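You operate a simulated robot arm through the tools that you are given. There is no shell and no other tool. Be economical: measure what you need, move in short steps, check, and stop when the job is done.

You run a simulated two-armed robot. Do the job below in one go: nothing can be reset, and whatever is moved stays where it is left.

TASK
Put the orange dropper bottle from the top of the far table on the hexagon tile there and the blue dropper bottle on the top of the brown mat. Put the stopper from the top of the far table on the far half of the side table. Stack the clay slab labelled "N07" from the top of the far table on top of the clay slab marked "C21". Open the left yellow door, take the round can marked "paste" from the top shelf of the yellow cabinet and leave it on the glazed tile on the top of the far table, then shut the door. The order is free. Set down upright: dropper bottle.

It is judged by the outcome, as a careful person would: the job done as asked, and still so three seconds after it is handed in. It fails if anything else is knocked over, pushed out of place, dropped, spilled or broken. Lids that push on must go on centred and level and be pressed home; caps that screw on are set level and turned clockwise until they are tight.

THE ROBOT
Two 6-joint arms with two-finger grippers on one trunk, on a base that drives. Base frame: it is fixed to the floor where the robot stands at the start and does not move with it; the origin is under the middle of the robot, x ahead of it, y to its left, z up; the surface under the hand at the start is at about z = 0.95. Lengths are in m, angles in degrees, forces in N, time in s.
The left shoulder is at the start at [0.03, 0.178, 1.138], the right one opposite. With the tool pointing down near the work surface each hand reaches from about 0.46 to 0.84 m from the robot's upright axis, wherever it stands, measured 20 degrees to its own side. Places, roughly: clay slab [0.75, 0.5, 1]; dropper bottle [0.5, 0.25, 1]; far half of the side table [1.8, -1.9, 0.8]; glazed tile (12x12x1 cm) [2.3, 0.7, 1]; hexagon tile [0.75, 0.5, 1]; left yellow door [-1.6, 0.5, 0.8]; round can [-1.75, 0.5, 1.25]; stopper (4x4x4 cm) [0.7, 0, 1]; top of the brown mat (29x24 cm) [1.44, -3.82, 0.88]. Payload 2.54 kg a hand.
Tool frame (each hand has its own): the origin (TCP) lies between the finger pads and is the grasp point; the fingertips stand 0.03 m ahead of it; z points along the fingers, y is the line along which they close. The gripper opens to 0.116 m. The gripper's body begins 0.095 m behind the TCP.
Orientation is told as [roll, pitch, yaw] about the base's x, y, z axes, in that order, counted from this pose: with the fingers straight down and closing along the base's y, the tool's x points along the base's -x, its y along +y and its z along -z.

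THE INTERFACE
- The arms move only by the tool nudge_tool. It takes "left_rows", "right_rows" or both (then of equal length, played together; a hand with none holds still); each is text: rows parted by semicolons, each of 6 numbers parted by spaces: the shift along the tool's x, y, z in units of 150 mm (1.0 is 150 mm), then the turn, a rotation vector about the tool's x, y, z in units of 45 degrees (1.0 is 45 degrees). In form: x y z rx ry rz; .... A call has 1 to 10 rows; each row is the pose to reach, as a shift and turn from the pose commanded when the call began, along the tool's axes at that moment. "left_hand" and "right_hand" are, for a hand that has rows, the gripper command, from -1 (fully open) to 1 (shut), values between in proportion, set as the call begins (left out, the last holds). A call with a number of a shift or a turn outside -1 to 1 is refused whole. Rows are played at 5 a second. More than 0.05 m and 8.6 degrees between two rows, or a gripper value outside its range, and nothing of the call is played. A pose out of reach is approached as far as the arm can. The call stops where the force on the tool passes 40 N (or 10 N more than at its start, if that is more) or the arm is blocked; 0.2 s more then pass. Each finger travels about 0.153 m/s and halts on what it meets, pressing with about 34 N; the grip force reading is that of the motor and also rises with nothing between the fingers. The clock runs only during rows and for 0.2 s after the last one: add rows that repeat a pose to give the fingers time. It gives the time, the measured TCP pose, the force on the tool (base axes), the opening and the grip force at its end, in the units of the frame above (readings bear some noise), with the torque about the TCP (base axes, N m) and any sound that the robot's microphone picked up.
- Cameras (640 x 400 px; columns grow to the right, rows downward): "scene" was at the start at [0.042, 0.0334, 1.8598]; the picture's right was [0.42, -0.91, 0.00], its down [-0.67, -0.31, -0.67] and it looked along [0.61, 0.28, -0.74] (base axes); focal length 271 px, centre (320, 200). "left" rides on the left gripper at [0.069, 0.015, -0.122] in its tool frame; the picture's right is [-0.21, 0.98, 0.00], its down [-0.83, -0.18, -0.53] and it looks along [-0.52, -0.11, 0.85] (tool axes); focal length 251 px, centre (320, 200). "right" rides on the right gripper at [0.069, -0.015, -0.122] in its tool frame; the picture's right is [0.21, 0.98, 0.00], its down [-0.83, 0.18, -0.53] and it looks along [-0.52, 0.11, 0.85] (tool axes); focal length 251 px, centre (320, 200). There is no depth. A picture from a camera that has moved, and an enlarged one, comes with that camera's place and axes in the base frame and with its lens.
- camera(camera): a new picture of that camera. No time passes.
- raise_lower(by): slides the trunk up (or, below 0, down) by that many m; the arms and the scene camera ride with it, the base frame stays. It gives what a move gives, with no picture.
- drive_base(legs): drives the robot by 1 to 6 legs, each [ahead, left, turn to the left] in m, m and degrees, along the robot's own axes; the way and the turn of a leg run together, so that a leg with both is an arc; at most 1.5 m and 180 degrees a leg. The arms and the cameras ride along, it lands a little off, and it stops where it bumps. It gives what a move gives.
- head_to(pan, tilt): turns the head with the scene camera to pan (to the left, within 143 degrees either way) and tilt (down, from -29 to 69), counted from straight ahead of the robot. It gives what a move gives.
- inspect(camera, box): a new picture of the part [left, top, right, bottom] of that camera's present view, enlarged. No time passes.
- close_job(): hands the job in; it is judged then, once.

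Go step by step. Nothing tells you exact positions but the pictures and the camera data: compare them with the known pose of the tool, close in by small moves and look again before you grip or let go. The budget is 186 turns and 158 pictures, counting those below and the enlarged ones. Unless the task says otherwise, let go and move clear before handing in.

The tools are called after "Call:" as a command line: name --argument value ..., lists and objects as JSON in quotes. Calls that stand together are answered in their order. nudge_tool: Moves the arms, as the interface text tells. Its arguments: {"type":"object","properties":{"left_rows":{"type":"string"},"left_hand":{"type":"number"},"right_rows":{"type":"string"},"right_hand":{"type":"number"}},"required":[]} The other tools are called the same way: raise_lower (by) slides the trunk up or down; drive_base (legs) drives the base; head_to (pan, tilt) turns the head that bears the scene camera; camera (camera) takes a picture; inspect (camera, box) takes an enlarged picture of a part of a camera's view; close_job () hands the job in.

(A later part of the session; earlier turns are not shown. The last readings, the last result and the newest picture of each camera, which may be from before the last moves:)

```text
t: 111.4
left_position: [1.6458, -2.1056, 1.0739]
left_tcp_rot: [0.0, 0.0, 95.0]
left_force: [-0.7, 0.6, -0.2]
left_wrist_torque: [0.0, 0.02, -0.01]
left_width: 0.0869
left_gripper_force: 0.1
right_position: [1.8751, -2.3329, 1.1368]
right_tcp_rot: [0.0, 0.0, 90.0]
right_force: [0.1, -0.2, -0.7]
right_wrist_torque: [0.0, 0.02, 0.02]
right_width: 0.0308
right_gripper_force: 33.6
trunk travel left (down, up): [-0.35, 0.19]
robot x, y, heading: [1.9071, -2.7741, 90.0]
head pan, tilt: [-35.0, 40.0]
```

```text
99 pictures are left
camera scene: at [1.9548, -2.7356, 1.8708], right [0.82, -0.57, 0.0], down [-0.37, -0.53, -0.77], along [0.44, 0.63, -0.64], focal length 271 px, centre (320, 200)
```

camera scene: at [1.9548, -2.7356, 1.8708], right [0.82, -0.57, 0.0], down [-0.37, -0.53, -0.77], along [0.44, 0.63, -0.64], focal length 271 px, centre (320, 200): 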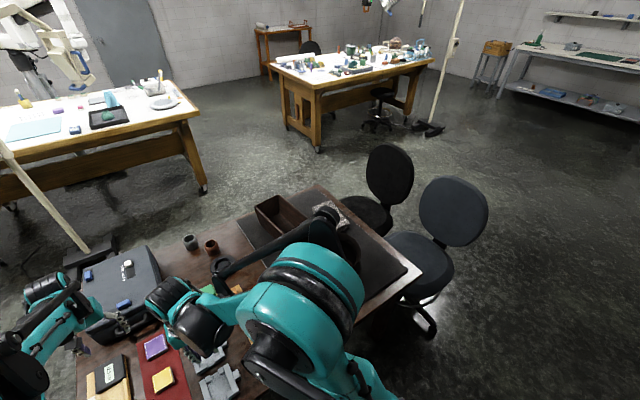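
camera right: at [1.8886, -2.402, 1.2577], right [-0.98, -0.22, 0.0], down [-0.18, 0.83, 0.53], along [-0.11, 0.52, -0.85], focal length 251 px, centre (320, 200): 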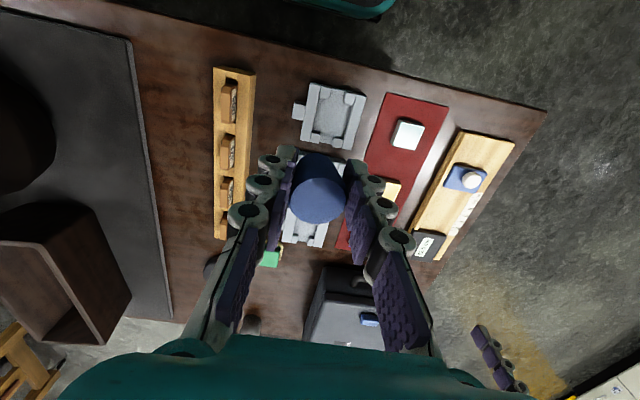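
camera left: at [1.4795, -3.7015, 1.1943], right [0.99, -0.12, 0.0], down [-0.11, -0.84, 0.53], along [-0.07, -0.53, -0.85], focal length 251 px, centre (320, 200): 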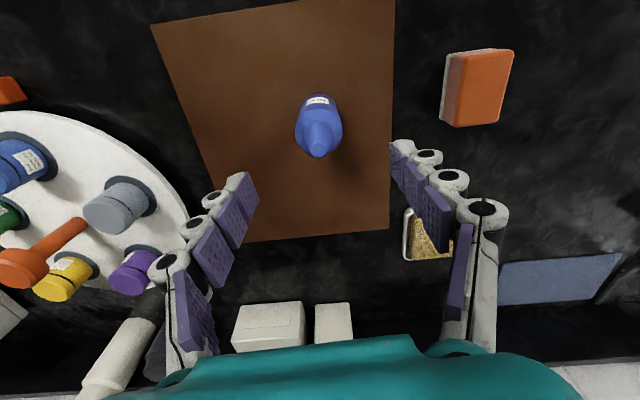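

Call:
nudge_tool --right_rows "-0.18 -0.21 0 0 0 0;-0.36 -0.42 0 0 0 0;-0.54 -0.63 0 0 0 0;-0.71 -0.845 0 0 0 0"

Call:
nudge_tool --right_rows "-0.18 -0.21 0 0 0 0;-0.36 -0.42 0 0 0 0;-0.54 -0.63 0 0 0 0;-0.71 -0.845 0 0 0 0;-0.71 -0.845 0.25 0 0 0;-0.71 -0.845 0.5 0 0 0;-0.71 -0.845 0.75 0 0 0;-0.71 -0.845 1 0 0 0;-0.71 -0.845 1 0 0 0"

Call:
camera --camera "right"

```text
t: 112.4
left_position: [1.6464, -2.1051, 1.0728]
left_tcp_rot: [0.1, -0.1, 95.0]
left_force: [0.3, 0.5, -0.2]
left_wrist_torque: [-0.01, 0.03, 0.0]
left_width: 0.0871
left_gripper_force: 0.1
right_position: [2.0038, -2.2246, 1.1344]
right_tcp_rot: [0.0, 0.2, 90.0]
right_force: [0.1, -0.2, -0.3]
right_wrist_torque: [-0.03, 0.01, -0.02]
right_width: 0.031
right_gripper_force: 33.8
trunk travel left (down, up): [-0.35, 0.19]
robot x, y, heading: [1.9044, -2.7722, 90.3]
head pan, tilt: [-35.0, 40.0]
```

```text
t: 114.4
left_position: [1.6459, -2.1062, 1.0747]
left_tcp_rot: [0.0, -0.1, 95.0]
left_force: [0.0, -0.1, -0.3]
left_wrist_torque: [0.0, -0.02, 0.02]
left_width: 0.0868
left_gripper_force: 0.1
right_position: [2.1285, -2.1197, 0.9851]
right_tcp_rot: [-0.1, -0.1, 90.1]
right_force: [-0.2, 0.8, -0.4]
right_wrist_torque: [0.03, 0.02, -0.03]
right_width: 0.031
right_gripper_force: 33.9
trunk travel left (down, up): [-0.35, 0.19]
robot x, y, heading: [1.9075, -2.7775, 90.1]
head pan, tilt: [-35.0, 40.0]
```

```text
98 pictures are left
camera right: at [2.1408, -2.19, 1.1071], right [-0.98, -0.22, 0.0], down [-0.18, 0.83, 0.53], along [-0.11, 0.52, -0.85], focal length 251 px, centre (320, 200)
```

right: 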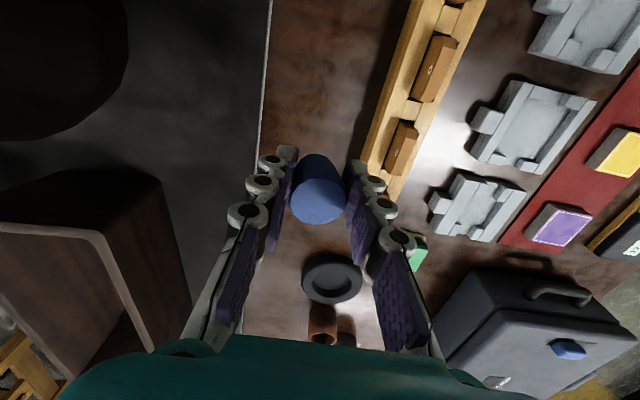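

Call:
nudge_tool --right_rows "0 0 0.25 0 0 0;0 0 0.5 0 0 0;0 0 0.75 0 0 0;0 0 0.9 0 0 0;0 0 0.9 0 0 0"

Call:
camera --camera "right"

```text
t: 115.6
left_position: [1.6467, -2.1056, 1.074]
left_tcp_rot: [0.1, 0.0, 95.0]
left_force: [-0.4, -0.5, -0.2]
left_wrist_torque: [0.0, -0.02, 0.01]
left_width: 0.0868
left_gripper_force: 0.0
right_position: [2.1277, -2.118, 0.851]
right_tcp_rot: [0.0, 0.0, 89.9]
right_force: [0.1, -0.6, -0.4]
right_wrist_torque: [-0.01, 0.0, 0.0]
right_width: 0.0309
right_gripper_force: 34.2
trunk travel left (down, up): [-0.35, 0.19]
robot x, y, heading: [1.9051, -2.7747, 90.0]
head pan, tilt: [-35.0, 40.0]
```

```text
97 pictures are left
camera right: at [2.1408, -2.1885, 0.9729], right [-0.98, -0.22, 0.0], down [-0.18, 0.83, 0.53], along [-0.11, 0.52, -0.85], focal length 251 px, centre (320, 200)
```

right: 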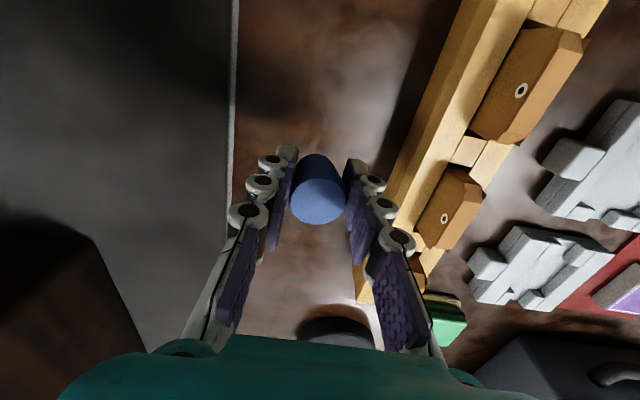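

Call:
nudge_tool --right_rows "0 -0.08 0.05 0 0 0;0 -0.08 0.1 0 0 0;0 -0.08 0.13 0 0 0;0 -0.08 0.16 0 0 0;0 -0.08 0.19 0 0 0;0 -0.08 0.19 0 0 0"

```text
t: 117.0
left_position: [1.6455, -2.1057, 1.0739]
left_tcp_rot: [0.0, 0.0, 95.0]
left_force: [-0.7, 0.8, 0.5]
left_wrist_torque: [0.01, -0.01, -0.02]
left_width: 0.0873
left_gripper_force: 0.0
right_position: [2.1404, -2.1183, 0.8227]
right_tcp_rot: [0.0, 0.1, 90.0]
right_force: [0.2, -0.6, -0.2]
right_wrist_torque: [-0.04, -0.03, 0.01]
right_width: 0.0307
right_gripper_force: 33.7
trunk travel left (down, up): [-0.35, 0.19]
robot x, y, heading: [1.9036, -2.7777, 90.0]
head pan, tilt: [-35.0, 40.0]
```

Call:
nudge_tool --right_rows "0 0 0.02 0 0 0;0 0 0.04 0 0 0;0 0 0.06 0 0 0;0 0 0.06 0 0 0"

Call:
camera --camera "right"

```text
t: 118.0
left_position: [1.6465, -2.106, 1.0732]
left_tcp_rot: [0.0, 0.1, 95.0]
left_force: [0.5, 0.0, 0.0]
left_wrist_torque: [0.05, 0.03, 0.0]
left_width: 0.0871
left_gripper_force: 0.1
right_position: [2.1401, -2.1244, 0.8173]
right_tcp_rot: [0.0, -0.1, 89.9]
right_force: [-0.4, -0.4, -0.3]
right_wrist_torque: [0.01, -0.01, 0.0]
right_width: 0.0311
right_gripper_force: 34.2
right hand out of reach, approached as far as the arm can: row 2, 3, 4
trunk travel left (down, up): [-0.35, 0.19]
robot x, y, heading: [1.9019, -2.7776, 90.2]
head pan, tilt: [-35.0, 40.0]
```

```text
96 pictures are left
camera right: at [2.1541, -2.1935, 0.9407], right [-0.98, -0.22, 0.0], down [-0.18, 0.82, 0.53], along [-0.11, 0.52, -0.84], focal length 251 px, centre (320, 200)
```

right: 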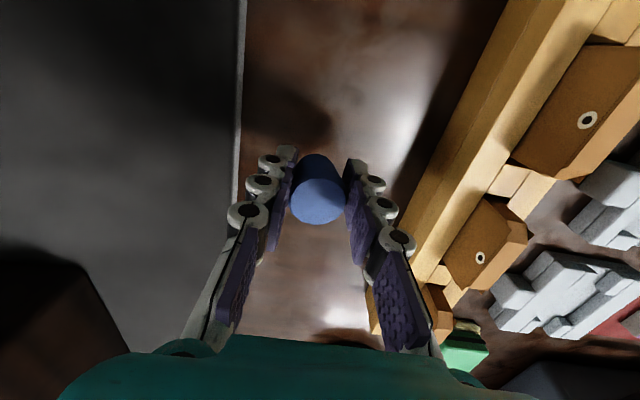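

Call:
raise_lower --by -0.015

Call:
inspect --camera "right" --box '[220, 80, 420, 240]'

```text
t: 118.6
left_position: [1.6461, -2.1066, 1.0588]
left_tcp_rot: [-0.1, 0.1, 95.0]
left_force: [-0.4, 0.5, -0.2]
left_wrist_torque: [0.0, 0.02, 0.0]
left_width: 0.0871
left_gripper_force: 0.0
right_position: [2.1407, -2.1237, 0.8038]
right_tcp_rot: [0.0, -0.1, 90.0]
right_force: [-0.2, -0.2, -0.3]
right_wrist_torque: [-0.03, -0.02, -0.03]
right_width: 0.0308
right_gripper_force: 34.3
trunk travel left (down, up): [-0.335, 0.205]
robot x, y, heading: [1.9026, -2.7741, 90.1]
head pan, tilt: [-35.0, 40.0]
```

```text
2.50 times, centred on (320, 160) of right
camera zoom: at [2.1541, -2.1937, 0.9258], right [-0.98, -0.22, 0.0], down [-0.18, 0.82, 0.54], along [-0.11, 0.52, -0.84], focal length 629 px, centre (320, 300)
```

zoom: 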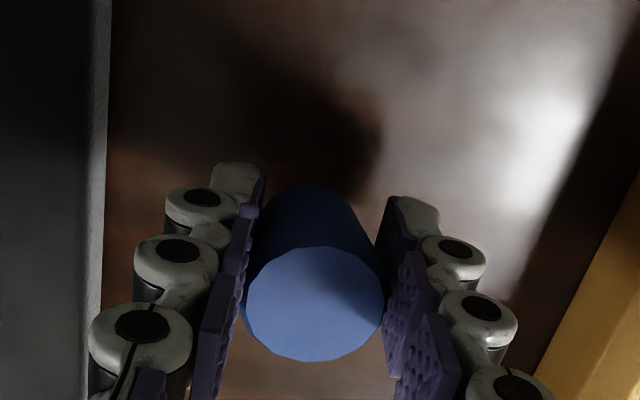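

Call:
raise_lower --by -0.007

Call:
raise_lower --by -0.005

Call:
inspect --camera "right" --box '[220, 80, 420, 240]'

```text
t: 119.2
left_position: [1.6454, -2.1063, 1.051]
left_tcp_rot: [-0.1, -0.1, 94.9]
left_force: [0.3, -1.1, 0.3]
left_wrist_torque: [0.01, 0.01, 0.0]
left_width: 0.0869
left_gripper_force: 0.1
right_position: [2.1415, -2.1248, 0.7958]
right_tcp_rot: [-0.1, -0.1, 90.0]
right_force: [-0.5, -0.2, -0.7]
right_wrist_torque: [-0.01, 0.05, -0.02]
right_width: 0.0311
right_gripper_force: 33.8
trunk travel left (down, up): [-0.328, 0.212]
robot x, y, heading: [1.9046, -2.7752, 90.1]
head pan, tilt: [-35.0, 40.0]
```

```text
t: 119.7
left_position: [1.6468, -2.1051, 1.0472]
left_tcp_rot: [0.0, 0.1, 95.0]
left_force: [0.9, 0.0, 0.0]
left_wrist_torque: [0.0, 0.01, -0.01]
left_width: 0.087
left_gripper_force: 0.2
right_position: [2.1392, -2.123, 0.7918]
right_tcp_rot: [0.2, 0.0, 90.0]
right_force: [0.0, 0.1, 0.2]
right_wrist_torque: [0.0, -0.01, 0.0]
right_width: 0.0308
right_gripper_force: 34.1
trunk travel left (down, up): [-0.323, 0.217]
robot x, y, heading: [1.9064, -2.7754, 90.0]
head pan, tilt: [-35.0, 40.0]
```

```text
2.50 times, centred on (320, 160) of right
camera zoom: at [2.1541, -2.1936, 0.9138], right [-0.98, -0.22, 0.0], down [-0.18, 0.82, 0.54], along [-0.11, 0.52, -0.84], focal length 629 px, centre (320, 300)
```

zoom: 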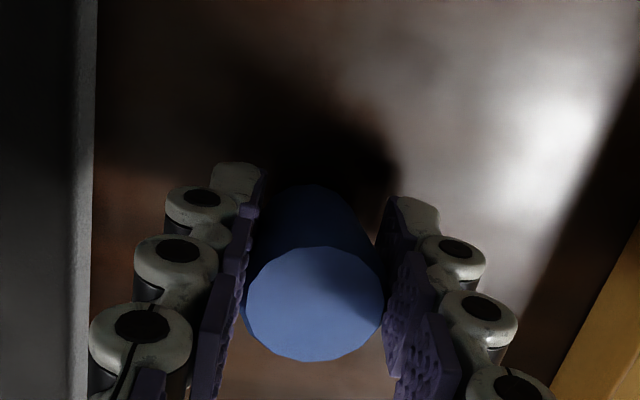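

Call:
raise_lower --by -0.005

Call:
raise_lower --by -0.004

Call:
inspect --camera "right" --box '[220, 80, 420, 240]'

```text
t: 120.3
left_position: [1.6455, -2.1063, 1.0419]
left_tcp_rot: [0.1, -0.1, 95.0]
left_force: [-0.3, 0.5, 0.5]
left_wrist_torque: [0.01, 0.02, 0.0]
left_width: 0.0872
left_gripper_force: 0.0
right_position: [2.14, -2.124, 0.7877]
right_tcp_rot: [0.0, -0.1, 89.9]
right_force: [0.9, 2.8, 17.2]
right_wrist_torque: [0.16, 0.17, 0.01]
right_width: 0.031
right_gripper_force: 34.0
trunk travel left (down, up): [-0.318, 0.222]
robot x, y, heading: [1.9076, -2.7744, 90.2]
head pan, tilt: [-35.0, 40.0]
```

```text
t: 120.7
left_position: [1.6456, -2.1076, 1.0404]
left_tcp_rot: [0.0, -0.1, 94.9]
left_force: [-0.1, 0.4, 0.1]
left_wrist_torque: [-0.03, -0.01, 0.0]
left_width: 0.0868
left_gripper_force: 0.1
right_position: [2.1405, -2.1247, 0.7876]
right_tcp_rot: [-0.1, -0.2, 89.9]
right_force: [-1.2, -7.1, 23.5]
right_wrist_torque: [-0.14, 0.31, 0.1]
right_width: 0.0313
right_gripper_force: 34.2
trunk travel left (down, up): [-0.316, 0.224]
robot x, y, heading: [1.902, -2.7737, 89.7]
head pan, tilt: [-35.0, 40.0]
stopped: the force on the tool passed its limit at 47 N (the readings are from after the stop); the commanded pose is now the measured one
```

```text
2.50 times, centred on (320, 160) of right
camera zoom: at [2.1539, -2.194, 0.9097], right [-0.98, -0.21, 0.0], down [-0.18, 0.82, 0.54], along [-0.11, 0.52, -0.84], focal length 629 px, centre (320, 300)
```

zoom: 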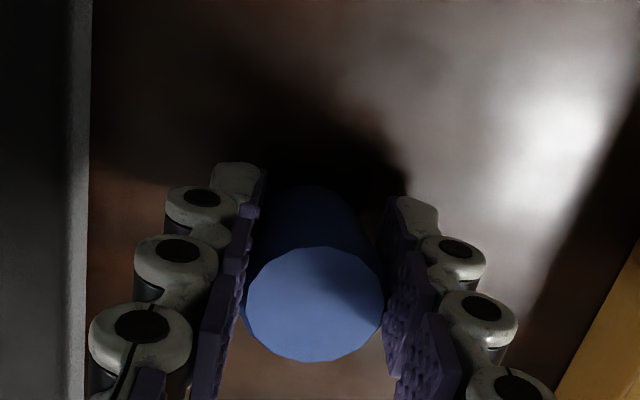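

Stopper touches the table. Open a little and lift straight up with the trunk.

Call:
nudge_tool --right_rows "0 0 0 0 0 0;0 0 0 0 0 0;0 0 0 0 0 0" --right_hand -0.15

Call:
raise_lower --by 0.035

Call:
nudge_tool --right_rows "0 0 -0.25 0 0 0;0 0 -0.5 0 0 0;0 0 -0.75 0 0 0;0 0 -1 0 0 0;0 0 -1 0 0 0"

Call:
camera --camera "right"

```text
t: 121.5
left_position: [1.6455, -2.1052, 1.0399]
left_tcp_rot: [0.0, 0.0, 95.0]
left_force: [0.0, 0.0, 0.2]
left_wrist_torque: [-0.04, -0.01, 0.01]
left_width: 0.087
left_gripper_force: 0.0
right_position: [2.1412, -2.1217, 0.7854]
right_tcp_rot: [-0.1, -0.2, 90.1]
right_force: [-0.3, 0.6, -0.1]
right_wrist_torque: [0.01, -0.01, -0.04]
right_width: 0.0667
right_gripper_force: 0.0
trunk travel left (down, up): [-0.316, 0.224]
robot x, y, heading: [1.9053, -2.7735, 90.1]
head pan, tilt: [-35.0, 40.0]
```

```text
t: 122.3
left_position: [1.6466, -2.1051, 1.073]
left_tcp_rot: [0.1, 0.0, 95.0]
left_force: [-0.3, 0.0, -0.3]
left_wrist_torque: [0.02, 0.0, -0.01]
left_width: 0.087
left_gripper_force: 0.1
right_position: [2.1402, -2.1221, 0.8213]
right_tcp_rot: [-0.1, -0.2, 90.0]
right_force: [0.5, -0.3, -0.5]
right_wrist_torque: [0.0, 0.04, 0.01]
right_width: 0.0669
right_gripper_force: 0.0
trunk travel left (down, up): [-0.351, 0.189]
robot x, y, heading: [1.9051, -2.7779, 90.0]
head pan, tilt: [-35.0, 40.0]
```

```text
t: 123.5
left_position: [1.6467, -2.1051, 1.074]
left_tcp_rot: [0.1, 0.1, 95.0]
left_force: [1.0, -0.1, 0.2]
left_wrist_torque: [-0.02, 0.01, 0.0]
left_width: 0.0866
left_gripper_force: 0.1
right_position: [2.1423, -2.1243, 0.9689]
right_tcp_rot: [-0.2, -0.2, 90.0]
right_force: [-0.1, 1.0, -0.4]
right_wrist_torque: [-0.01, -0.02, -0.02]
right_width: 0.0668
right_gripper_force: 0.1
trunk travel left (down, up): [-0.351, 0.189]
robot x, y, heading: [1.906, -2.7798, 89.8]
head pan, tilt: [-35.0, 40.0]
```

```text
92 pictures are left
camera right: at [2.1551, -2.194, 1.0915], right [-0.98, -0.21, 0.0], down [-0.18, 0.82, 0.54], along [-0.11, 0.52, -0.84], focal length 251 px, centre (320, 200)
```

right: 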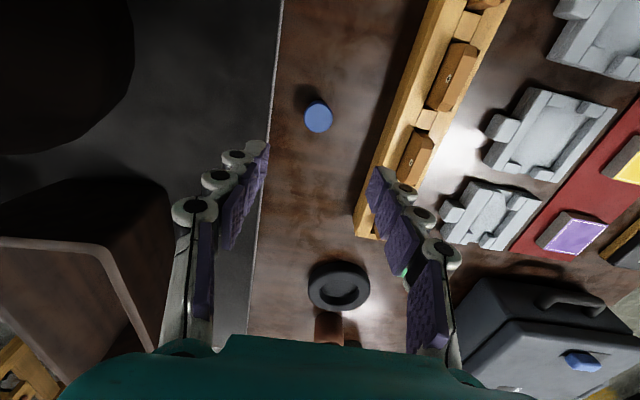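

Stopper is placed. Now I retract both arms and drive round to the yellow cabinet (front plane x≈−1.65, left door y 0.26–0.79).

Call:
nudge_tool --right_rows "0 0 -0.25 0 0 0;0 0 -0.5 0 0 0;0.2 0 -0.7 0 0 0;0.4 0 -0.9 0 0 0;0.6 0 -1 0 0 0;0.8 0 -1 0 0 0" --left_rows "0 0 -0.25 0 0 0;0 0 -0.5 0 0 0;0.2 0 -0.7 0 0 0;0.4 0 -0.9 0 0 0;0.6 0 -1 0 0 0;0.8 0 -1 0 0 0"

Call:
drive_base --legs '[[0, 1.1, 0], [0, 1.05, 0], [1.4, 0, 0], [1.4, 0, 0]]'

Call:
head_to --pan 60 --tilt 20

Call:
camera --camera "scene"

```text
t: 124.9
left_position: [1.6566, -2.2296, 1.2252]
left_tcp_rot: [0.0, 0.0, 95.1]
left_force: [0.3, -0.4, -0.3]
left_wrist_torque: [0.07, -0.02, 0.02]
left_width: 0.0869
left_gripper_force: 0.2
right_position: [2.139, -2.2442, 1.1206]
right_tcp_rot: [-0.1, -0.3, 89.9]
right_force: [0.5, -0.4, -0.3]
right_wrist_torque: [0.06, -0.02, 0.01]
right_width: 0.0668
right_gripper_force: 0.1
trunk travel left (down, up): [-0.351, 0.189]
robot x, y, heading: [1.9063, -2.7796, 89.9]
head pan, tilt: [-35.0, 40.0]
```

```text
t: 148.8
left_position: [-0.5319, 0.5724, 1.2251]
left_tcp_rot: [-0.1, 0.0, 95.2]
left_force: [-0.2, -0.3, -0.1]
left_wrist_torque: [-0.02, 0.02, 0.01]
left_width: 0.0871
left_gripper_force: 0.0
right_position: [-0.0461, 0.5568, 1.119]
right_tcp_rot: [0.0, -0.2, 90.1]
right_force: [-0.7, 0.5, -0.1]
right_wrist_torque: [-0.01, 0.04, 0.03]
right_width: 0.0663
right_gripper_force: 0.1
trunk travel left (down, up): [-0.351, 0.189]
robot x, y, heading: [-0.2829, 0.023, 90.3]
head pan, tilt: [-35.0, 40.0]
```

```text
t: 150.5
left_position: [-0.5312, 0.5717, 1.2238]
left_tcp_rot: [0.0, 0.0, 95.3]
left_force: [0.4, -0.3, 0.3]
left_wrist_torque: [0.02, -0.02, -0.01]
left_width: 0.0874
left_gripper_force: 0.1
right_position: [-0.0467, 0.5578, 1.1196]
right_tcp_rot: [-0.2, -0.1, 90.2]
right_force: [-0.5, 0.5, -0.2]
right_wrist_torque: [0.0, -0.01, 0.01]
right_width: 0.0668
right_gripper_force: 0.1
trunk travel left (down, up): [-0.351, 0.189]
robot x, y, heading: [-0.279, 0.0235, 90.2]
head pan, tilt: [60.0, 20.0]
```

```text
91 pictures are left
camera scene: at [-0.3598, 0.0389, 1.9028], right [0.5, 0.87, 0.0], down [0.3, -0.17, -0.94], along [-0.82, 0.47, -0.34], focal length 271 px, centre (320, 200)
```

scene: 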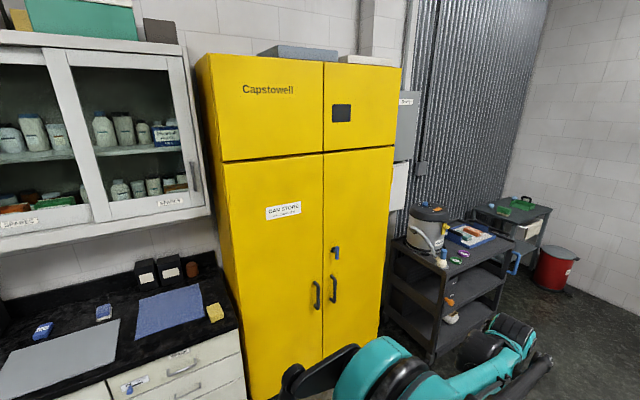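

Call:
inspect --camera "scene" --box '[190, 140, 410, 360]'

```text
1.82 times, centred on (300, 250) of scene
camera zoom: at [-0.3598, 0.0389, 1.9028], right [0.5, 0.87, 0.0], down [0.3, -0.17, -0.94], along [-0.82, 0.47, -0.34], focal length 493 px, centre (356, 109)
```

zoom: 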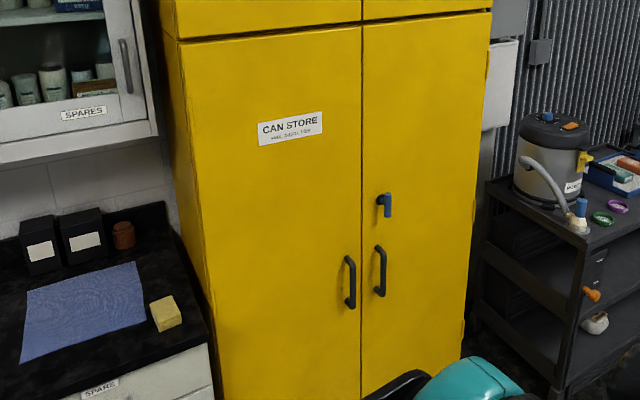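

The door handles are vertical bars (left one at y≈0.727, z 0.63–0.85). I turn to face the cabinet and stand in front, slightly to its right.

Call:
drive_base --legs '[[0, 0, 89.8], [0, -0.95, 0], [0.5, 0, 0]]'

Call:
head_to --pan 10 --tilt 40

Call:
camera --camera "scene"

```text
t: 161.8
left_position: [-1.3447, 0.6927, 1.2245]
left_tcp_rot: [-0.1, 0.0, -174.3]
left_force: [0.1, 0.0, 0.1]
left_wrist_torque: [0.0, -0.04, 0.01]
left_width: 0.0871
left_gripper_force: 0.0
right_position: [-1.3344, 1.1759, 1.1193]
right_tcp_rot: [-0.1, -0.1, -179.2]
right_force: [0.0, -0.1, 0.7]
right_wrist_torque: [0.0, -0.01, -0.04]
right_width: 0.0667
right_gripper_force: 0.1
trunk travel left (down, up): [-0.351, 0.189]
robot x, y, heading: [-0.799, 0.9464, -179.2]
head pan, tilt: [60.0, 20.0]
```

```text
t: 163.0
left_position: [-1.3452, 0.6921, 1.2236]
left_tcp_rot: [0.0, 0.1, -174.3]
left_force: [-0.3, -0.3, -0.9]
left_wrist_torque: [-0.01, -0.01, 0.0]
left_width: 0.0867
left_gripper_force: 0.1
right_position: [-1.3346, 1.177, 1.1193]
right_tcp_rot: [-0.1, -0.2, -179.2]
right_force: [0.6, 0.3, -0.3]
right_wrist_torque: [0.03, 0.01, 0.0]
right_width: 0.0666
right_gripper_force: 0.1
trunk travel left (down, up): [-0.351, 0.189]
robot x, y, heading: [-0.7965, 0.9497, -179.0]
head pan, tilt: [10.0, 40.0]
```

```text
89 pictures are left
camera scene: at [-0.8518, 0.9326, 1.8715], right [-0.19, 0.98, 0.0], down [0.63, 0.12, -0.77], along [-0.75, -0.14, -0.64], focal length 271 px, centre (320, 200)
```

scene: 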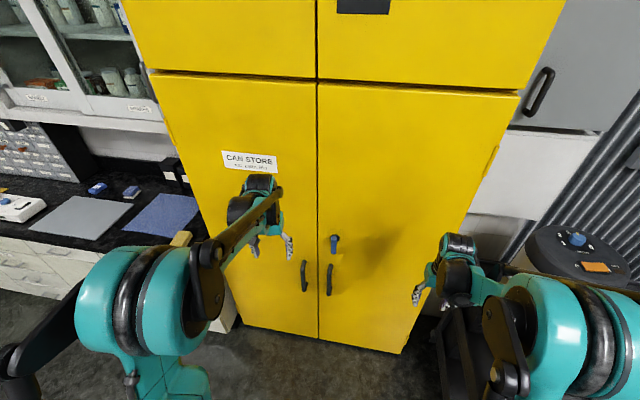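

Lower the trunk somewhat and tilt the left hand toward horizontal in front of the handle.

Call:
raise_lower --by -0.12

Call:
nudge_tool --left_rows "0.06 -0.02 0.12 0 -0.15 0.02;0.12 -0.04 0.26 0 -0.3 0.04;0.18 -0.06 0.4 0 -0.45 0.06;0.24 -0.08 0.55 0 -0.6 0.08;0.3 -0.1 0.7 0 -0.75 0.1;0.345 -0.1 0.85 0 -0.9 0.127;0.345 -0.1 0.85 0 -0.9 0.127"

Call:
camera --camera "left"

Call:
camera --camera "scene"

```text
t: 164.5
left_position: [-1.3452, 0.6928, 1.1042]
left_tcp_rot: [0.1, -0.1, -174.2]
left_force: [1.1, 0.2, 1.0]
left_wrist_torque: [-0.01, 0.01, -0.01]
left_width: 0.0869
left_gripper_force: 0.0
right_position: [-1.3343, 1.1762, 0.9992]
right_tcp_rot: [-0.1, -0.2, -179.3]
right_force: [-0.4, -0.2, 0.9]
right_wrist_torque: [0.0, 0.03, 0.0]
right_width: 0.0667
right_gripper_force: 0.0
trunk travel left (down, up): [-0.231, 0.309]
robot x, y, heading: [-0.7947, 0.9502, -179.1]
head pan, tilt: [10.0, 40.0]
```

```text
t: 166.1
left_position: [-1.3057, 0.7101, 0.9994]
left_tcp_rot: [2.6, -40.4, 178.8]
left_force: [0.0, 0.1, 0.0]
left_wrist_torque: [0.0, -0.02, 0.02]
left_width: 0.0871
left_gripper_force: 0.1
left hand out of reach, approached as far as the arm can: row 6, 7
right_position: [-1.3338, 1.178, 1.0007]
right_tcp_rot: [0.0, -0.3, -179.3]
right_force: [0.4, 0.0, -0.7]
right_wrist_torque: [-0.01, -0.01, -0.02]
right_width: 0.0668
right_gripper_force: 0.1
trunk travel left (down, up): [-0.231, 0.309]
robot x, y, heading: [-0.7939, 0.9481, -179.2]
head pan, tilt: [10.0, 40.0]
```

```text
88 pictures are left
camera left: at [-1.1736, 0.6967, 1.0454], right [-0.16, -0.97, 0.17], down [-0.28, 0.21, 0.94], along [-0.95, 0.1, -0.31], focal length 251 px, centre (320, 200)
```

left: 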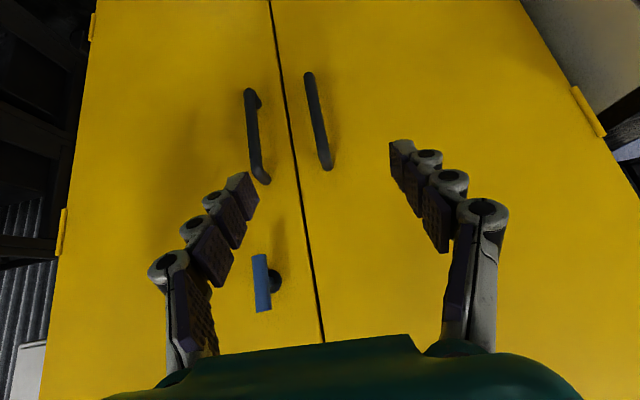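

```text
87 pictures are left
camera scene: at [-0.8517, 0.9328, 1.7515], right [-0.19, 0.98, 0.0], down [0.63, 0.12, -0.77], along [-0.75, -0.14, -0.64], focal length 271 px, centre (320, 200)
```

scene: 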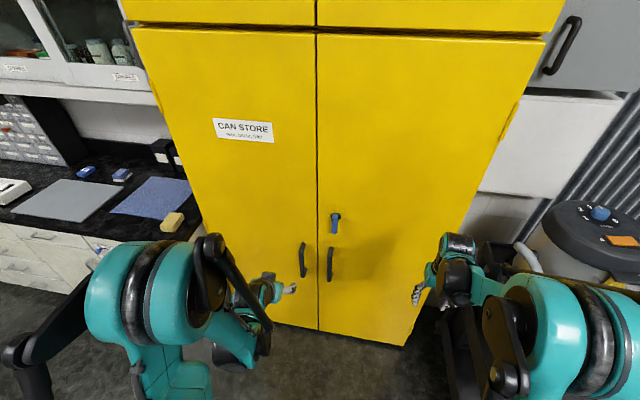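

Handle bar: y≈0.716, z 0.62–0.85. Move the left hand down toward it in two steps.

Call:
nudge_tool --left_rows "0 0 0.22 0 0 0;0 0 0.44 0 0 0;0 0 0.66 0 0 0;0 0 0.88 0 0 0;0 0 0.88 0 0 0"

Call:
camera --camera "left"

```text
t: 167.3
left_position: [-1.4133, 0.7045, 0.9203]
left_tcp_rot: [2.6, -40.3, 178.8]
left_force: [0.1, 0.0, 0.2]
left_wrist_torque: [0.01, 0.03, -0.01]
left_width: 0.0871
left_gripper_force: 0.0
left hand out of reach, approached as far as the arm can: row 1, 2, 3, 4, 5
right_position: [-1.3325, 1.1766, 1.0008]
right_tcp_rot: [0.0, -0.3, -179.3]
right_force: [0.4, -0.6, -1.0]
right_wrist_torque: [0.04, -0.01, 0.02]
right_width: 0.0668
right_gripper_force: 0.1
trunk travel left (down, up): [-0.231, 0.309]
robot x, y, heading: [-0.7971, 0.9435, -179.1]
head pan, tilt: [10.0, 40.0]
```

```text
86 pictures are left
camera left: at [-1.282, 0.6907, 0.9667], right [-0.16, -0.97, 0.17], down [-0.28, 0.21, 0.93], along [-0.95, 0.1, -0.31], focal length 251 px, centre (320, 200)
```

left: 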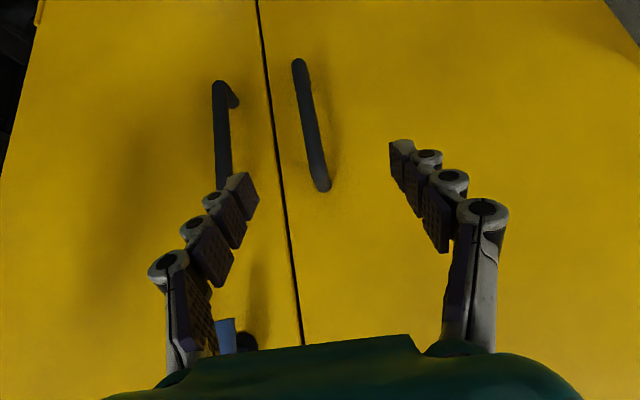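

Call:
raise_lower --by -0.16

Call:
camera --camera "left"

Call:
camera --camera "scene"

```text
t: 169.1
left_position: [-1.4139, 0.7034, 0.7593]
left_tcp_rot: [2.6, -40.3, 178.8]
left_force: [-0.1, 0.6, 0.4]
left_wrist_torque: [-0.02, 0.0, 0.03]
left_width: 0.0871
left_gripper_force: 0.1
right_position: [-1.3322, 1.1769, 0.8392]
right_tcp_rot: [-0.2, -0.2, -179.4]
right_force: [0.9, -0.6, -0.8]
right_wrist_torque: [-0.02, -0.04, 0.02]
right_width: 0.0669
right_gripper_force: 0.1
trunk travel left (down, up): [-0.071, 0.469]
robot x, y, heading: [-0.7994, 0.9488, -179.1]
head pan, tilt: [10.0, 40.0]
```

```text
85 pictures are left
camera left: at [-1.2824, 0.6906, 0.8068], right [-0.16, -0.97, 0.17], down [-0.29, 0.21, 0.93], along [-0.95, 0.1, -0.31], focal length 251 px, centre (320, 200)
```

left: 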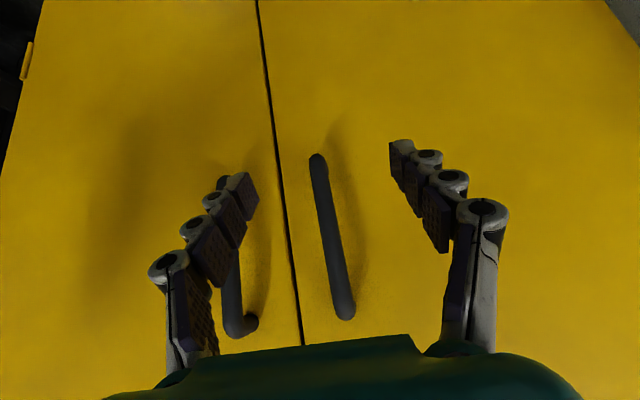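

```text
84 pictures are left
camera scene: at [-0.8514, 0.9327, 1.5916], right [-0.19, 0.98, 0.0], down [0.63, 0.12, -0.77], along [-0.75, -0.14, -0.64], focal length 271 px, centre (320, 200)
```

scene: 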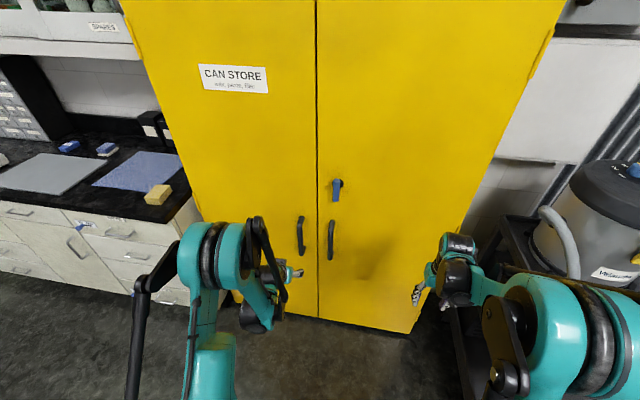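

Call:
nudge_tool --left_rows "-0.16 -0.03 0.16 0 0 0;-0.32 -0.06 0.33 0 0 0;-0.49 -0.08 0.5 0 0 0;-0.49 -0.08 0.5 0 0 0" --left_hand -0.6

Call:
camera --camera "left"

```text
t: 170.1
left_position: [-1.5162, 0.7142, 0.7504]
left_tcp_rot: [2.6, -40.2, 178.9]
left_force: [0.2, -0.2, -0.7]
left_wrist_torque: [0.01, -0.01, 0.01]
left_width: 0.0925
left_gripper_force: 0.1
right_position: [-1.3337, 1.1755, 0.8404]
right_tcp_rot: [-0.1, -0.2, -179.2]
right_force: [-1.1, -0.5, 1.1]
right_wrist_torque: [-0.01, -0.02, 0.01]
right_width: 0.0665
right_gripper_force: 0.0
trunk travel left (down, up): [-0.071, 0.469]
robot x, y, heading: [-0.8032, 0.9488, -179.1]
head pan, tilt: [10.0, 40.0]
```

```text
83 pictures are left
camera left: at [-1.3856, 0.701, 0.7961], right [-0.16, -0.97, 0.17], down [-0.29, 0.21, 0.93], along [-0.95, 0.1, -0.31], focal length 251 px, centre (320, 200)
```

left: 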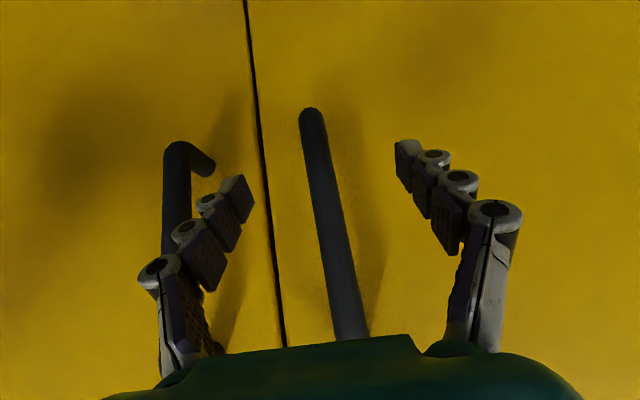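

Call:
nudge_tool --left_rows "-0.1 0 0.1 0 0 0;-0.2 0 0.2 0 0 0;-0.28 0 0.28 0 0 0;-0.28 0 0.28 0 0 0"

Call:
camera --camera "left"

```text
t: 171.1
left_position: [-1.5776, 0.7136, 0.7444]
left_tcp_rot: [2.4, -40.3, 178.8]
left_force: [0.5, 0.8, 0.2]
left_wrist_torque: [0.04, 0.01, -0.01]
left_width: 0.0927
left_gripper_force: 0.0
right_position: [-1.3334, 1.1771, 0.8402]
right_tcp_rot: [0.0, -0.2, -179.2]
right_force: [0.3, -0.2, 0.2]
right_wrist_torque: [0.0, 0.0, 0.02]
right_width: 0.0665
right_gripper_force: 0.0
trunk travel left (down, up): [-0.071, 0.469]
robot x, y, heading: [-0.7982, 0.9445, -179.1]
head pan, tilt: [10.0, 40.0]
```

```text
82 pictures are left
camera left: at [-1.4467, 0.7005, 0.7911], right [-0.16, -0.97, 0.17], down [-0.29, 0.21, 0.93], along [-0.95, 0.1, -0.31], focal length 251 px, centre (320, 200)
```

left: 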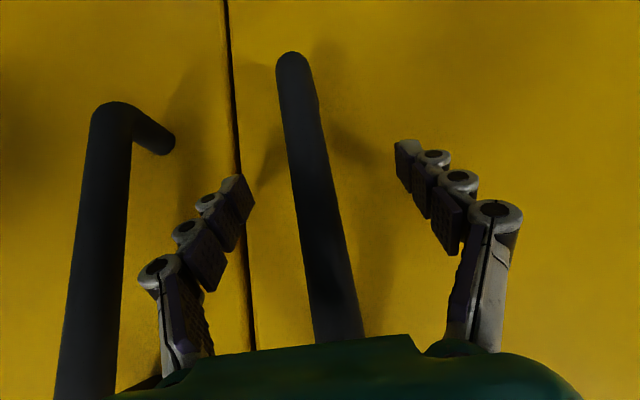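

The bar lies between the pads. Close.

Call:
nudge_tool --left_rows "0 0 0 0 0 0;0 0 0 0 0 0;0 0 0 0 0 0;0 0 0 0 0 0" --left_hand 1

Call:
camera --camera "left"

```text
t: 172.1
left_position: [-1.5774, 0.716, 0.7458]
left_tcp_rot: [2.5, -40.3, 178.8]
left_force: [1.3, 16.0, -1.9]
left_wrist_torque: [1.35, 0.24, 0.22]
left_width: 0.0207
left_gripper_force: 44.2
right_position: [-1.3344, 1.1777, 0.8391]
right_tcp_rot: [0.0, -0.2, -179.4]
right_force: [0.1, 0.1, -0.6]
right_wrist_torque: [0.01, -0.04, 0.0]
right_width: 0.067
right_gripper_force: 0.0
trunk travel left (down, up): [-0.071, 0.469]
robot x, y, heading: [-0.7989, 0.9491, -179.1]
head pan, tilt: [10.0, 40.0]
```

```text
81 pictures are left
camera left: at [-1.4466, 0.7026, 0.7912], right [-0.16, -0.97, 0.17], down [-0.29, 0.21, 0.94], along [-0.95, 0.1, -0.31], focal length 251 px, centre (320, 200)
```

left: 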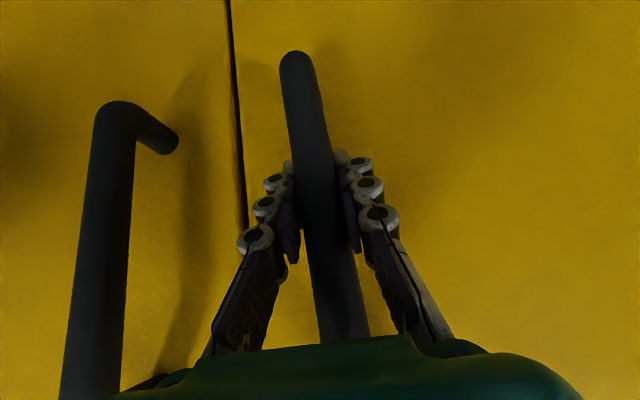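

Gripped. Pull along the door arc to ~20°.

Call:
nudge_tool --left_rows "0.1 0.02 -0.085 0.036 0 0.042;0.2 0.053 -0.17 0.072 0 0.085;0.298 0.09 -0.254 0.108 0 0.127;0.396 0.13 -0.337 0.144 0 0.169;0.49 0.176 -0.417 0.18 0 0.211;0.584 0.227 -0.497 0.216 0 0.254;0.676 0.286 -0.575 0.252 0 0.296;0.767 0.347 -0.652 0.288 0 0.339;0.767 0.347 -0.652 0.288 0 0.339"

Call:
camera --camera "scene"

```text
t: 173.4
left_position: [-1.4775, 0.6915, 0.745]
left_tcp_rot: [2.2, -39.7, 166.0]
left_force: [-2.5, 3.9, -7.8]
left_wrist_torque: [1.21, -0.65, 0.04]
left_width: 0.0207
left_gripper_force: 43.9
right_position: [-1.3343, 1.1773, 0.8393]
right_tcp_rot: [-0.1, -0.2, -179.4]
right_force: [-0.4, -0.2, 1.1]
right_wrist_torque: [0.02, 0.0, 0.0]
right_width: 0.0666
right_gripper_force: 0.0
trunk travel left (down, up): [-0.071, 0.469]
robot x, y, heading: [-0.7943, 0.95, -179.4]
head pan, tilt: [10.0, 40.0]
stopped in row 6 (left hand): the force on the tool passed its limit at 41 N (the readings are from after the stop); the commanded pose is now the measured one
```

```text
80 pictures are left
camera scene: at [-0.8526, 0.9321, 1.5916], right [-0.19, 0.98, 0.0], down [0.63, 0.12, -0.77], along [-0.75, -0.14, -0.64], focal length 271 px, centre (320, 200)
```

scene: 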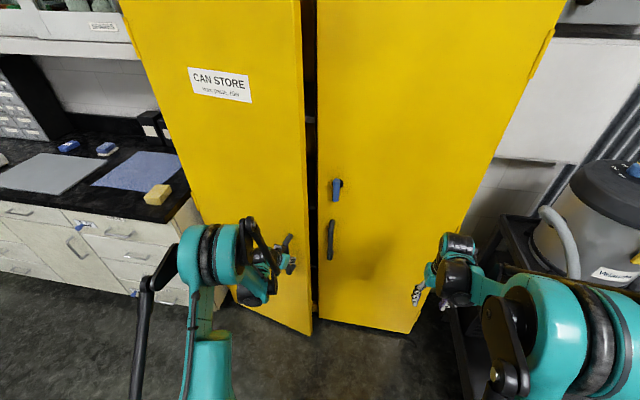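

Door is ~13° open and the arc fits. Continue to ~33°.

Call:
nudge_tool --left_rows "0.101 0.02 -0.084 0.0355 0 0.043;0.203 0.045 -0.168 0.071 0 0.0855;0.302 0.08 -0.25 0.106 0 0.128;0.401 0.115 -0.333 0.142 0 0.171;0.497 0.16 -0.413 0.178 0 0.214;0.593 0.205 -0.493 0.213 0 0.256;0.686 0.265 -0.57 0.249 0 0.299;0.779 0.32 -0.647 0.284 0 0.342;0.779 0.32 -0.647 0.284 0 0.342"

Call:
camera --camera "scene"

```text
t: 175.4
left_position: [-1.3411, 0.6081, 0.7446]
left_tcp_rot: [2.2, -39.0, 146.1]
left_force: [-17.3, -10.8, -7.1]
left_wrist_torque: [0.52, -0.93, 0.0]
left_width: 0.0207
left_gripper_force: 44.4
right_position: [-1.3359, 1.1767, 0.8403]
right_tcp_rot: [0.0, 0.0, -179.4]
right_force: [0.7, 0.5, -0.3]
right_wrist_torque: [-0.04, 0.0, 0.01]
right_width: 0.0667
right_gripper_force: 0.1
trunk travel left (down, up): [-0.071, 0.469]
robot x, y, heading: [-0.7982, 0.945, -179.2]
head pan, tilt: [10.0, 40.0]
```

```text
79 pictures are left
camera scene: at [-0.8543, 0.931, 1.5914], right [-0.19, 0.98, 0.0], down [0.63, 0.12, -0.76], along [-0.75, -0.14, -0.64], focal length 271 px, centre (320, 200)
```

scene: 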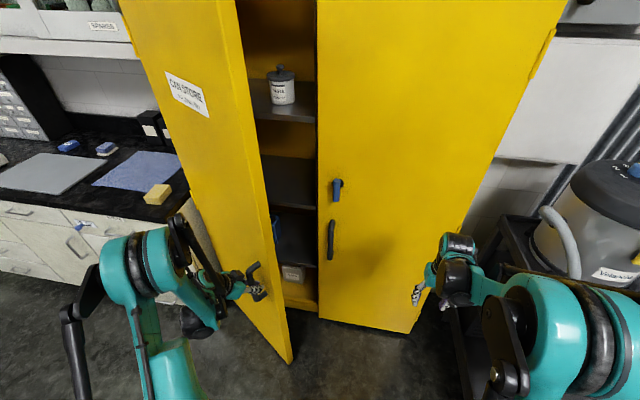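

Call:
nudge_tool --left_rows "0.102 0.02 -0.083 0.035 0 0.043;0.204 0.049 -0.165 0.07 0 0.086;0.305 0.082 -0.246 0.105 0 0.129;0.405 0.121 -0.327 0.14 0 0.172;0.502 0.165 -0.406 0.175 0 0.215;0.599 0.215 -0.485 0.21 0 0.258;0.692 0.27 -0.561 0.245 0 0.301;0.785 0.33 -0.637 0.28 0 0.344;0.785 0.33 -0.637 0.28 0 0.344"

Call:
camera --camera "scene"

```text
t: 177.4
left_position: [-1.2412, 0.4831, 0.7458]
left_tcp_rot: [2.0, -38.3, 126.2]
left_force: [-11.2, -3.7, -20.5]
left_wrist_torque: [0.24, -0.9, -0.06]
left_width: 0.0206
left_gripper_force: 44.0
right_position: [-1.3347, 1.1761, 0.8392]
right_tcp_rot: [-0.2, -0.1, -179.4]
right_force: [0.4, 1.0, 0.1]
right_wrist_torque: [-0.04, 0.02, 0.0]
right_width: 0.0667
right_gripper_force: 0.0
trunk travel left (down, up): [-0.071, 0.469]
robot x, y, heading: [-0.7976, 0.949, -179.5]
head pan, tilt: [10.0, 40.0]
stopped in row 9 (left hand): the force on the tool passed its limit at 40 N (the readings are from after the stop); the commanded pose is now the measured one
```

```text
78 pictures are left
camera scene: at [-0.8549, 0.9306, 1.5913], right [-0.18, 0.98, 0.0], down [0.63, 0.12, -0.76], along [-0.75, -0.14, -0.64], focal length 271 px, centre (320, 200)
```

scene: 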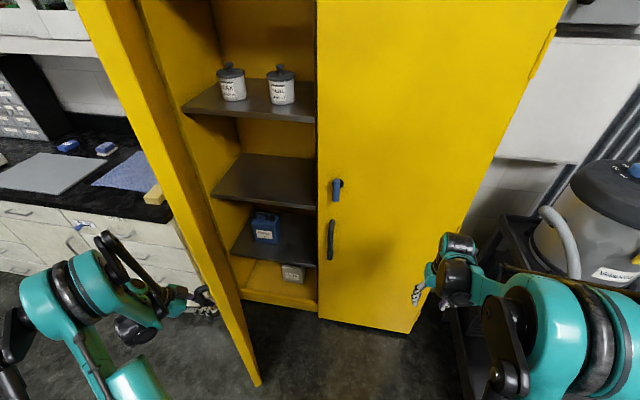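

Call:
nudge_tool --left_rows "0.103 0.02 -0.082 0.0345 0 0.0435;0.2066 0.0487 -0.163 0.069 0 0.087;0.308 0.083 -0.243 0.1035 0 0.1305;0.409 0.1207 -0.323 0.138 0 0.174;0.507 0.165 -0.4 0.1725 0 0.2175;0.605 0.214 -0.478 0.207 0 0.261;0.7 0.27 -0.553 0.2415 0 0.3045;0.795 0.329 -0.628 0.276 0 0.348;0.795 0.329 -0.628 0.276 0 0.348"

Call:
camera --camera "scene"

Call:
inspect --camera "scene" --box '[180, 40, 330, 140]'

```text
t: 179.0
left_position: [-1.1959, 0.3571, 0.7473]
left_tcp_rot: [2.3, -37.9, 109.2]
left_force: [-12.5, -7.7, -17.9]
left_wrist_torque: [0.57, -0.74, 0.01]
left_width: 0.0208
left_gripper_force: 44.0
right_position: [-1.3352, 1.1766, 0.8388]
right_tcp_rot: [-0.2, -0.1, -179.4]
right_force: [-0.8, -0.4, -0.4]
right_wrist_torque: [0.0, 0.04, 0.01]
right_width: 0.0667
right_gripper_force: 0.0
trunk travel left (down, up): [-0.071, 0.469]
robot x, y, heading: [-0.7989, 0.951, -179.4]
head pan, tilt: [10.0, 40.0]
stopped in row 7 (left hand): the force on the tool passed its limit at 42 N (the readings are from after the stop); the commanded pose is now the measured one
```

```text
77 pictures are left
camera scene: at [-0.8543, 0.9298, 1.5913], right [-0.18, 0.98, 0.0], down [0.63, 0.12, -0.76], along [-0.75, -0.14, -0.64], focal length 271 px, centre (320, 200)
```

scene: 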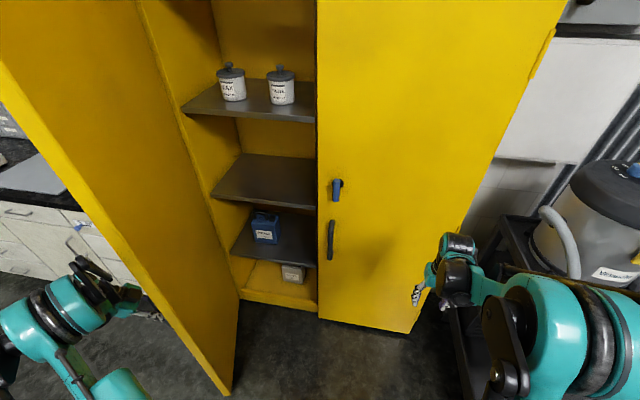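

```text
4.00 times, centred on (255, 90) of scene
camera zoom: at [-0.8543, 0.9298, 1.5913], right [-0.18, 0.98, 0.0], down [0.63, 0.12, -0.76], along [-0.75, -0.14, -0.64], focal length 1085 px, centre (580, 640)
```

zoom: 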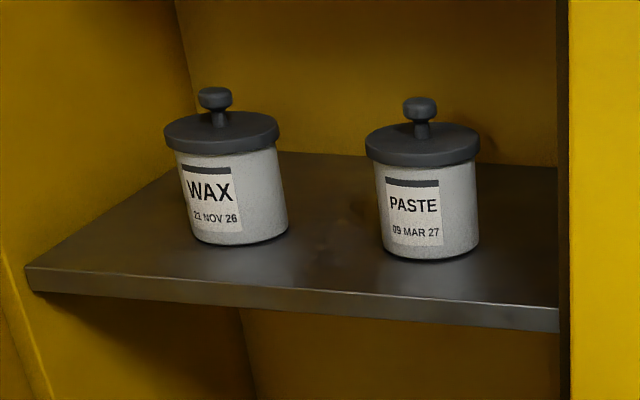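

PASTE is the right can on the top shelf; door is ~70° open. I release the handle and back the left hand away, then raise the trunk.

Call:
nudge_tool --left_rows "0 0 0 0 0 0;0 0 0 0 0 0;0 0 0 0 0 0" --left_hand -1

Call:
nudge_tool --left_rows "0 0 -0.2 0 0 0;0 0 -0.4 0 0 0;0 0 -0.6 0 0 0;0 0 -0.8 0 0 0;0 0 -0.8 0 0 0" --right_rows "0.2 0 0 0 0 0;0.4 0 0 0 0 0;0.6 0 0 0 0 0;0.8 0 0 0 0 0;0.8 0 0 0 0 0"

Call:
camera --camera "left"

Call:
camera --camera "scene"

```text
t: 179.8
left_position: [-1.1919, 0.3594, 0.7504]
left_tcp_rot: [2.4, -38.0, 109.3]
left_force: [1.3, -4.8, 4.4]
left_wrist_torque: [0.18, -0.02, 0.05]
left_width: 0.1159
left_gripper_force: 0.1
right_position: [-1.3351, 1.1771, 0.8401]
right_tcp_rot: [-0.2, -0.1, -179.4]
right_force: [0.7, 0.5, 0.8]
right_wrist_torque: [-0.04, 0.0, -0.04]
right_width: 0.0667
right_gripper_force: 0.0
trunk travel left (down, up): [-0.071, 0.469]
robot x, y, heading: [-0.7957, 0.95, -179.4]
head pan, tilt: [10.0, 40.0]
```

```text
t: 181.0
left_position: [-1.1629, 0.2895, 0.8444]
left_tcp_rot: [2.4, -37.9, 109.2]
left_force: [0.8, -2.9, -1.0]
left_wrist_torque: [0.02, -0.04, 0.18]
left_width: 0.1158
left_gripper_force: 0.0
right_position: [-1.2127, 1.1794, 0.8382]
right_tcp_rot: [-0.2, -0.2, -179.4]
right_force: [0.6, 0.0, 0.0]
right_wrist_torque: [0.0, -0.01, -0.01]
right_width: 0.0668
right_gripper_force: 0.0
trunk travel left (down, up): [-0.071, 0.469]
robot x, y, heading: [-0.795, 0.9471, -179.5]
head pan, tilt: [10.0, 40.0]
```

```text
75 pictures are left
camera left: at [-1.1301, 0.1636, 0.8971], right [-0.97, -0.19, 0.16], down [0.09, 0.38, 0.92], along [-0.23, 0.91, -0.35], focal length 251 px, centre (320, 200)
```

left: 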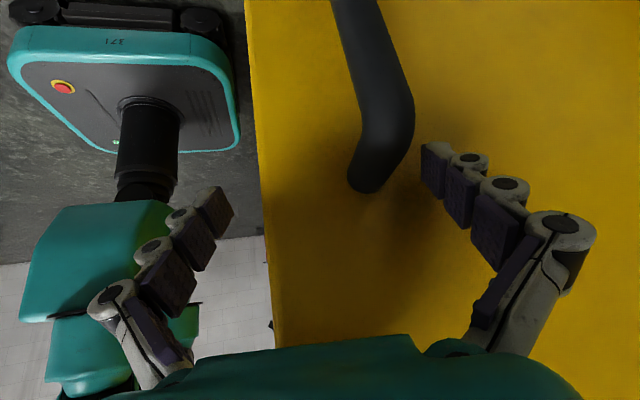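

```text
74 pictures are left
camera scene: at [-0.8518, 0.9325, 1.5914], right [-0.18, 0.98, 0.0], down [0.63, 0.12, -0.77], along [-0.75, -0.14, -0.64], focal length 271 px, centre (320, 200)
```

scene: 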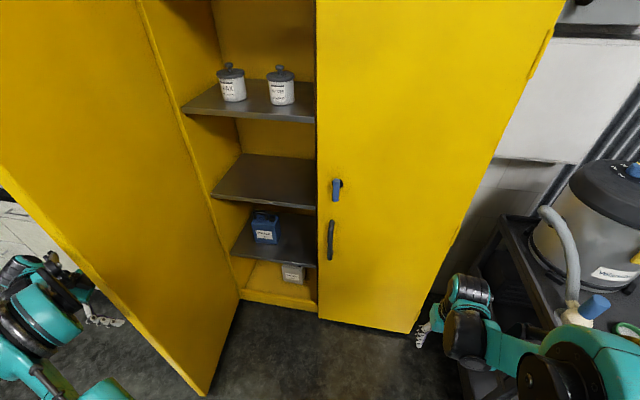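

The door swung to about 80°. I clear the left hand from behind the door.

Call:
nudge_tool --left_rows "0 0 -0.25 0 0 0;0 0 -0.5 0 0 0;0.01 -0.22 -0.6 0 0 0;0.02 -0.45 -0.72 0 0 0;0.04 -0.7 -0.84 0 0 0;0.054 -0.944 -0.966 0 0 0;0.054 -0.944 -0.966 0 0 0"

Call:
camera --camera "scene"

```text
t: 182.6
left_position: [-1.0217, 0.2588, 0.9492]
left_tcp_rot: [4.8, -33.4, 109.5]
left_force: [-0.2, 0.7, -0.6]
left_wrist_torque: [-0.03, 0.05, -0.03]
left_width: 0.1158
left_gripper_force: 0.1
left hand out of reach, approached as far as the arm can: row 2, 3, 4, 5, 6, 7
right_position: [-1.2142, 1.1803, 0.8387]
right_tcp_rot: [-0.1, -0.2, -179.4]
right_force: [1.2, 0.2, 0.7]
right_wrist_torque: [0.05, 0.0, -0.03]
right_width: 0.0665
right_gripper_force: 0.1
trunk travel left (down, up): [-0.071, 0.469]
robot x, y, heading: [-0.8026, 0.9488, -179.5]
head pan, tilt: [10.0, 40.0]
```

```text
73 pictures are left
camera scene: at [-0.8517, 0.9327, 1.5914], right [-0.18, 0.98, 0.0], down [0.63, 0.12, -0.77], along [-0.75, -0.14, -0.64], focal length 271 px, centre (320, 200)
```

scene: 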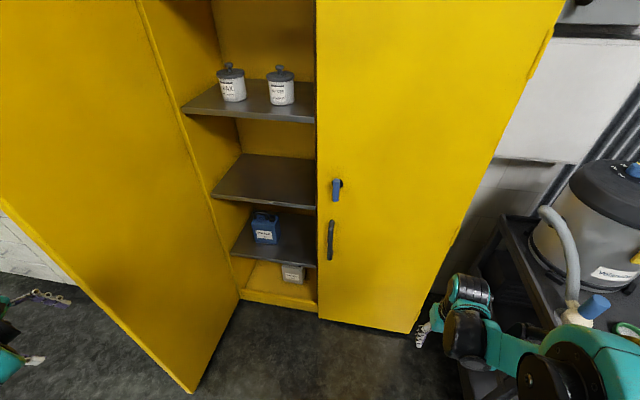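

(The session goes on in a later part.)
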